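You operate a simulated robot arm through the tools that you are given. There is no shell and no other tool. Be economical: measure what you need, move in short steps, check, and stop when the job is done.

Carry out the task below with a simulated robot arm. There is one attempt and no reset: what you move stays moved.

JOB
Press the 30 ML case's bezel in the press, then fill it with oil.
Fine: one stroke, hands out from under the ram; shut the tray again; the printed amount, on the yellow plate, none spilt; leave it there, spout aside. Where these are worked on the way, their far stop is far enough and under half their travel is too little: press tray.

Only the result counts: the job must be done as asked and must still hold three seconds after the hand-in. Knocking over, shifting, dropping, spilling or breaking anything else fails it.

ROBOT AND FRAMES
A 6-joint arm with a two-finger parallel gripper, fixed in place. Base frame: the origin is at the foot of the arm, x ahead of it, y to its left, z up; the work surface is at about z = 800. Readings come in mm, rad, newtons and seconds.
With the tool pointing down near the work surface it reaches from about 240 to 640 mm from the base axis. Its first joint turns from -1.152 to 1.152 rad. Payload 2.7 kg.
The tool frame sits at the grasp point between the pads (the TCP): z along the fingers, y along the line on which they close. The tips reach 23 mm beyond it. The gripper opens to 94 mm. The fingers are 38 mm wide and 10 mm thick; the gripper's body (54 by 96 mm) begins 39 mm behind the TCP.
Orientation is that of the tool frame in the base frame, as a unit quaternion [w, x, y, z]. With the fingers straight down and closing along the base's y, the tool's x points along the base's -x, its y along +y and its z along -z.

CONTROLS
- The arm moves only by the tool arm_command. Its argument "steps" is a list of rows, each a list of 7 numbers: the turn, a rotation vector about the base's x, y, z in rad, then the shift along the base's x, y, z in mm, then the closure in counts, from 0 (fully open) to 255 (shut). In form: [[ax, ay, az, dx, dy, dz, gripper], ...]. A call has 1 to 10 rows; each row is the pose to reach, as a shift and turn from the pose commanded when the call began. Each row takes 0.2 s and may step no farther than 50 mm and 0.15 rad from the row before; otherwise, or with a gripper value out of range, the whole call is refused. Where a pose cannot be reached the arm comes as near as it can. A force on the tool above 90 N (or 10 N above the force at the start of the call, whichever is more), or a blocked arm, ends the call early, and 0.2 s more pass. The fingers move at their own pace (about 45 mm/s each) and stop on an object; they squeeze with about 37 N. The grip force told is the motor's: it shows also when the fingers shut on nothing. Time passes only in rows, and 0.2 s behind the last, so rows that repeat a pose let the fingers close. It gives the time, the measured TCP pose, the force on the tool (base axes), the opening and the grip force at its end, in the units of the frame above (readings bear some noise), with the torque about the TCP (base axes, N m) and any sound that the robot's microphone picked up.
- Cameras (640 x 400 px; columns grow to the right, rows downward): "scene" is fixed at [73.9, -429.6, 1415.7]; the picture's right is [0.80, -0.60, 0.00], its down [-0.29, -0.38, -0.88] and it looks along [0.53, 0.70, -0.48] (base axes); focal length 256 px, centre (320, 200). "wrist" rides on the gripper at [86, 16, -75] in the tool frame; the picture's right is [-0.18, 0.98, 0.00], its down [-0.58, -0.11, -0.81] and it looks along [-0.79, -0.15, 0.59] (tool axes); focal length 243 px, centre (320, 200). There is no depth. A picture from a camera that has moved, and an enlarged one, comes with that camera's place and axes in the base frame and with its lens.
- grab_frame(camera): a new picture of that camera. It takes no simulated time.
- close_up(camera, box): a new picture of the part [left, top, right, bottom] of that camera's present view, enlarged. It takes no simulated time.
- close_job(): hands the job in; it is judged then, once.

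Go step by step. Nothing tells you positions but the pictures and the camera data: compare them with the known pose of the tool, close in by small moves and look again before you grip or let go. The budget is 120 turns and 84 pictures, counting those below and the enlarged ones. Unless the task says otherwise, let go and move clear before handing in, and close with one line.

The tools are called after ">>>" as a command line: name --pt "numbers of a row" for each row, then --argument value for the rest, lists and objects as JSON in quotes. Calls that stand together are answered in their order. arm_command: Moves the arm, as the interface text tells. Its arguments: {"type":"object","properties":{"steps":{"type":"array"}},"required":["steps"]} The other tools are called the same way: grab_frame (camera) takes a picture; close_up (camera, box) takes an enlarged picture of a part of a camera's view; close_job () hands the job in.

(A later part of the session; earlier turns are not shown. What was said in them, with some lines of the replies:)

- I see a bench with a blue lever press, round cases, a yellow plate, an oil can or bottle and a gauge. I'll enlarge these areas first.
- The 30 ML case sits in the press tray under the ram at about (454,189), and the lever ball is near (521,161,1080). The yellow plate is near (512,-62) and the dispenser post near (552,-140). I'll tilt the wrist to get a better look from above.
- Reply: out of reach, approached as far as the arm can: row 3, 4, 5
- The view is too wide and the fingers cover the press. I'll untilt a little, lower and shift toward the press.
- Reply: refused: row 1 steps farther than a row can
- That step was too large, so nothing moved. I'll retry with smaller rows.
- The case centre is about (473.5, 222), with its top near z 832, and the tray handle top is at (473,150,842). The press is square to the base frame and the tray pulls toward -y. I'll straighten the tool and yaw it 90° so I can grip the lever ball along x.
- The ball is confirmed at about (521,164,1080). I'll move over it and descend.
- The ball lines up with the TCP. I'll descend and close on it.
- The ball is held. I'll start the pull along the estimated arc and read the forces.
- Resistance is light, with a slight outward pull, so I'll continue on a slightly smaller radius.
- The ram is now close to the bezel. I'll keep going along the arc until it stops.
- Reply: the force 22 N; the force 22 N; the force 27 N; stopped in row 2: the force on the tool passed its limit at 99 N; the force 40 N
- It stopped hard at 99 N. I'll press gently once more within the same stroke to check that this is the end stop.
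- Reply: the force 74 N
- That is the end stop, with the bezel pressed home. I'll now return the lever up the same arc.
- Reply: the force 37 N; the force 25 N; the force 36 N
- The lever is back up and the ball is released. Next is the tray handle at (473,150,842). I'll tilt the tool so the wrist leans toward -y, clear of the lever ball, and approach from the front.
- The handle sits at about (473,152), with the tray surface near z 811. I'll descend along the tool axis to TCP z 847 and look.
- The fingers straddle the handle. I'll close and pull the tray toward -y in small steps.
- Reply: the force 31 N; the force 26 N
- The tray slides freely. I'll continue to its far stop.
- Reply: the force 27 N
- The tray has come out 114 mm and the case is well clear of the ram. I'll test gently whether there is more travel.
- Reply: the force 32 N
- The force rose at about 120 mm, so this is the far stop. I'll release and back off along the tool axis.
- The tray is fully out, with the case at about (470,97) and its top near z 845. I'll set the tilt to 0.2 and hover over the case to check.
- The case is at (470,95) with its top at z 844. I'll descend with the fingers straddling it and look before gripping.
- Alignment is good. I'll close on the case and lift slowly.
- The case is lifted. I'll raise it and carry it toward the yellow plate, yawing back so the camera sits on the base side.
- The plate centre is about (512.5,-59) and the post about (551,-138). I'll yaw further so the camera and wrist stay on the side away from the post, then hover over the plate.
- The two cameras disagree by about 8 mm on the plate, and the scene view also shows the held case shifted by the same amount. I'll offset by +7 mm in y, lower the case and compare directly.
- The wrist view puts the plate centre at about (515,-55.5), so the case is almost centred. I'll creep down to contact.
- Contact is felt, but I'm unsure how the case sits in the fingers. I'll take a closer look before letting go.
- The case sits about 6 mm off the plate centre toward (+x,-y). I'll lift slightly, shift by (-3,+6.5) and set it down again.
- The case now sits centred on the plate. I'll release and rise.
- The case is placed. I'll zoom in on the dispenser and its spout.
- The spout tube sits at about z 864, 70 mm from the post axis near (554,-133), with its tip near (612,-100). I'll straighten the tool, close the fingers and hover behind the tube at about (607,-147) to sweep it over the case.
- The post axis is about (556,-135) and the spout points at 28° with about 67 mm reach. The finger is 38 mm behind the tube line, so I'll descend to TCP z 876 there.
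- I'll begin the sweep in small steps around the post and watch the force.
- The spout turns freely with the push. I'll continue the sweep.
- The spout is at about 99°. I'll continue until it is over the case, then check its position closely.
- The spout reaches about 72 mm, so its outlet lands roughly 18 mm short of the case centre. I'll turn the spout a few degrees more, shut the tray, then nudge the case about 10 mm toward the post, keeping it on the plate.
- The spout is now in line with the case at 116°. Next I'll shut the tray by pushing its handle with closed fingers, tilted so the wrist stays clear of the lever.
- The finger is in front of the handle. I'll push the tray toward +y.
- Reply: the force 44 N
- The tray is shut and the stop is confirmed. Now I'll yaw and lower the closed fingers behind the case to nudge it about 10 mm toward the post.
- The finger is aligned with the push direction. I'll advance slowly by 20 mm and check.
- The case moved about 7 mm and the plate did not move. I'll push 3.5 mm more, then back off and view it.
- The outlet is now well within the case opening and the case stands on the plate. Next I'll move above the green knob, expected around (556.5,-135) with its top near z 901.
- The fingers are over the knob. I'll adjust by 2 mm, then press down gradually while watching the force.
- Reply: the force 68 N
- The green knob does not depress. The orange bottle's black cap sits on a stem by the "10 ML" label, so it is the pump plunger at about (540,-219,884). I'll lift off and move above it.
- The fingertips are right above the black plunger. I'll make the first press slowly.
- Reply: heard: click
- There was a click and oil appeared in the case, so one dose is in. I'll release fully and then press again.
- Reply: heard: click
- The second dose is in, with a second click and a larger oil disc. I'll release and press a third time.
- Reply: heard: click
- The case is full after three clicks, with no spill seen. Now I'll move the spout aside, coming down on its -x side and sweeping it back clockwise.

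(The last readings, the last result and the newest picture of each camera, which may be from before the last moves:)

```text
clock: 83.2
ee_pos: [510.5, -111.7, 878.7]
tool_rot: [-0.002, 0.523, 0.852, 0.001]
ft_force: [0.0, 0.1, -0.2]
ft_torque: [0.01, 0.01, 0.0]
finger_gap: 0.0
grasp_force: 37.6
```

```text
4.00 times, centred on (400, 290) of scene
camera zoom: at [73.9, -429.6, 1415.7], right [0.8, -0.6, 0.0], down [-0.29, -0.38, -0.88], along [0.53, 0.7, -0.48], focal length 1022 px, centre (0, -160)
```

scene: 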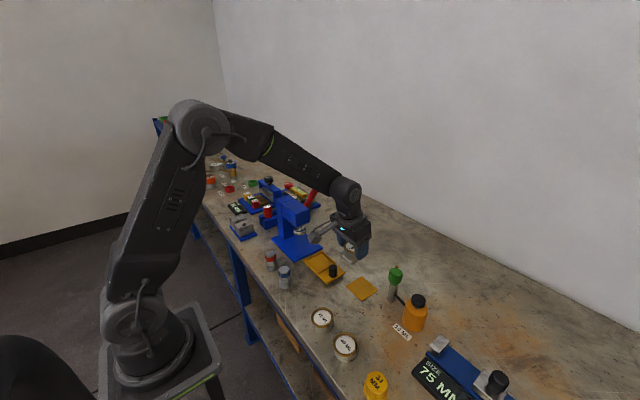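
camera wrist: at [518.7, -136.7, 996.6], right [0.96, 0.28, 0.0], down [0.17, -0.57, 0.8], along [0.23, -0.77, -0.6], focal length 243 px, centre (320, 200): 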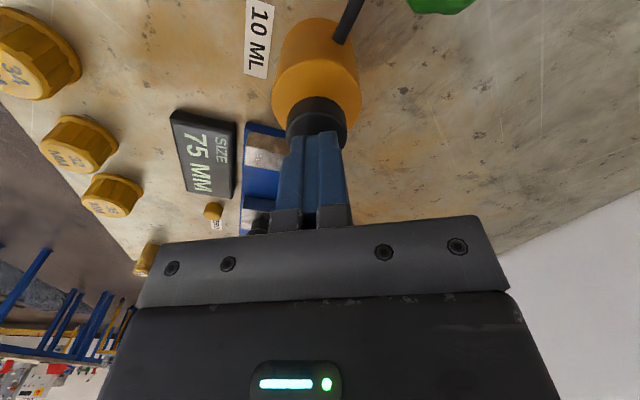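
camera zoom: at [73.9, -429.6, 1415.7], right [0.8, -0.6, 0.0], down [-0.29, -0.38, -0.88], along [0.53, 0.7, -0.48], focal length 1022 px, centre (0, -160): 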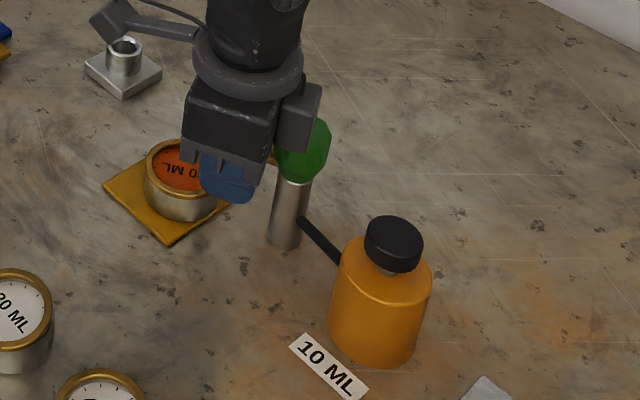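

>>> arm_command --pt "0 0 0 3 5 0 255" --pt "0 0 0 6 10 0 255" --pt "0 0 0 11 15 0 255" --pt "0 0 0 16 19 0 255" --pt "0 0 0 22 23 0 255" --pt "0 0 0 28 25.6 0 255" --pt "0 0 0 35 28 0 255" --pt "0 0 0 41 28.5 0 255"

>>> arm_command --pt "0 0 0 7 0 0 255" --pt "0 0 0 13.5 -0.6 0 255" --pt "0 0 0 19 -2 0 255" --pt "0 0 0 24 -3.6 0 255" --pt "0 0 0 29 -6 0 255" --pt "0 0 0 33 -8.2 0 255" --pt "0 0 0 37 -11.5 0 255" --pt "0 0 0 37 -11.5 0 255"

>>> close_up --camera "scene" --box '[350, 240, 450, 340]'

```text
clock: 85.0
ee_pos: [552.0, -82.6, 878.1]
tool_rot: [-0.002, 0.523, 0.852, 0.001]
ft_force: [-0.8, 0.4, 0.0]
ft_torque: [0.0, 0.01, 0.02]
finger_gap: 0.0
grasp_force: 37.7
```

```text
clock: 86.8
ee_pos: [585.5, -88.0, 876.9]
tool_rot: [-0.009, 0.522, 0.853, 0.002]
ft_force: [-42.2, 47.7, 21.7]
ft_torque: [1.4, 0.18, -0.12]
finger_gap: 0.1
grasp_force: 36.7
```

```text
4.00 times, centred on (400, 290) of scene
camera zoom: at [72.9, -428.6, 1416.1], right [0.8, -0.6, 0.0], down [-0.29, -0.38, -0.88], along [0.53, 0.7, -0.48], focal length 1022 px, centre (0, -160)
```

zoom: 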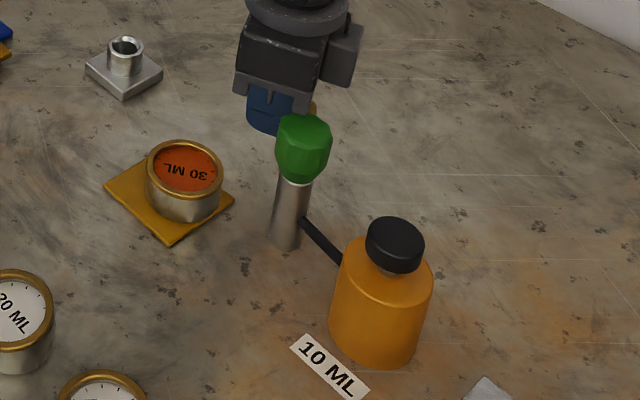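

The spout is back at its original stop. I'll ease off, rise clear and take final looks.

>>> arm_command --pt "0 0 0 -4 5 0 255" --pt "0 0 0 -8 12 0 255" --pt "0 0 0 -10 20 15 255" --pt "0 0 0 -15 30 55 255" --pt "0 0 0 -30 50 100 255" --pt "0 0 0 -60 80 130 255" --pt "0 0 0 -90 110 150 255" --pt "0 0 0 -120 130 170 255"

>>> close_up --camera "scene" --box '[350, 240, 450, 340]'

>>> grab_frame --camera "scene"

```text
refused: row 5 steps farther than a row can; nothing moved
```

```text
4.00 times, centred on (400, 290) of scene
camera zoom: at [72.9, -428.6, 1416.1], right [0.8, -0.6, 0.0], down [-0.29, -0.38, -0.88], along [0.53, 0.7, -0.48], focal length 1022 px, centre (0, -160)
```

zoom: 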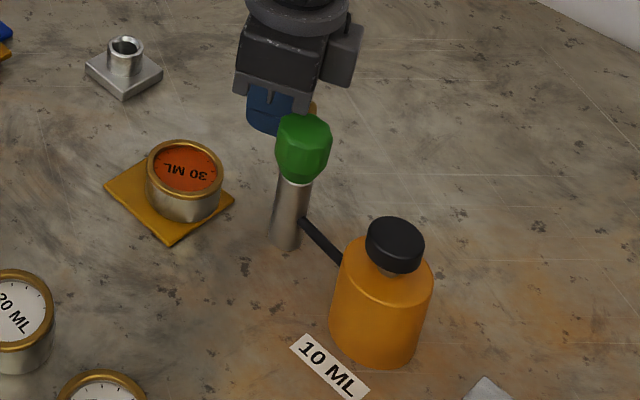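

```text
5 pictures are left
```

scene: 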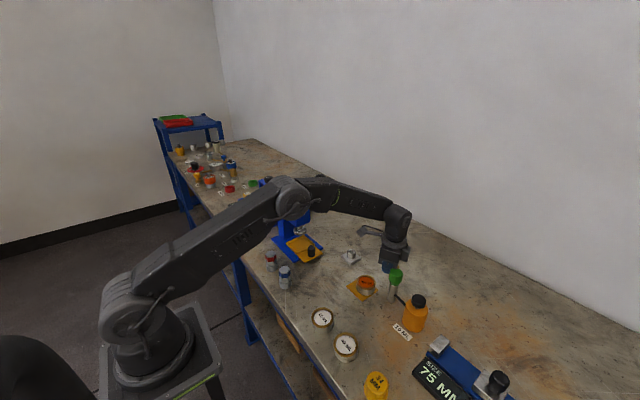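

That move was refused because a row was too long. I'll retreat with smaller rows.

>>> arm_command --pt "0 0 0 -4 5 0 255" --pt "0 0 0 -8 12 0 255" --pt "0 0 0 -10 20 15 255" --pt "0 0 0 -12 26 50 255" --pt "0 0 0 -20 40 85 255" --pt "0 0 0 -40 60 110 255" --pt "0 0 0 -65 80 130 255" --pt "0 0 0 -90 95 150 255"

>>> grab_frame --camera "scene"

>>> close_up --camera "scene" --box '[350, 240, 450, 340]'

```text
clock: 88.6
ee_pos: [495.9, -0.3, 1029.2]
tool_rot: [-0.003, 0.524, 0.852, 0.001]
ft_force: [0.4, -0.1, -0.2]
ft_torque: [0.02, -0.02, -0.03]
finger_gap: 0.1
grasp_force: 36.6
```

```text
4 pictures are left
```

scene: 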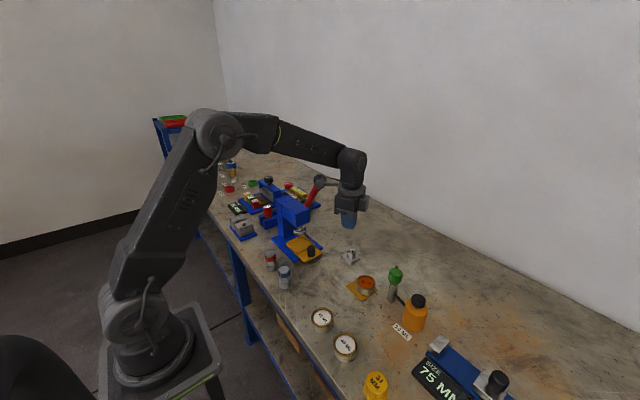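

```text
4.00 times, centred on (400, 290) of scene
camera zoom: at [73.9, -429.6, 1415.7], right [0.8, -0.6, 0.0], down [-0.29, -0.38, -0.88], along [0.53, 0.7, -0.48], focal length 1022 px, centre (0, -160)
```

zoom: 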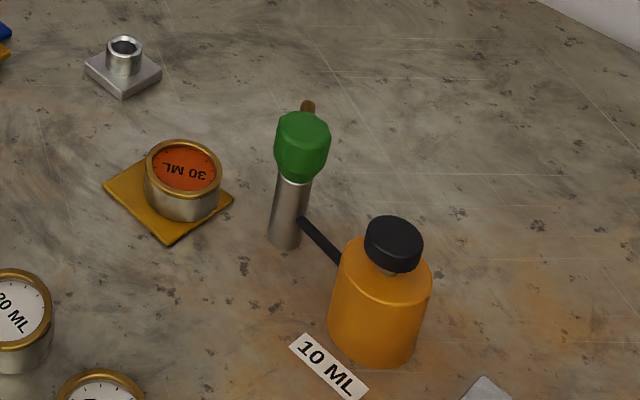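

The case is filled and on the yellow plate. The spout is aside, the tray is shut, the lever is up and the arm is clear, so I'm handing in.

>>> close_job

```text
The job is handed in.
```

I pressed the 30 ML case's bezel in one stroke, filled the case with 3 × 10 ML on the yellow plate without spilling, shut the tray, swung the spout aside and handed the job in; the case stands about 10 mm off the plate's centre.
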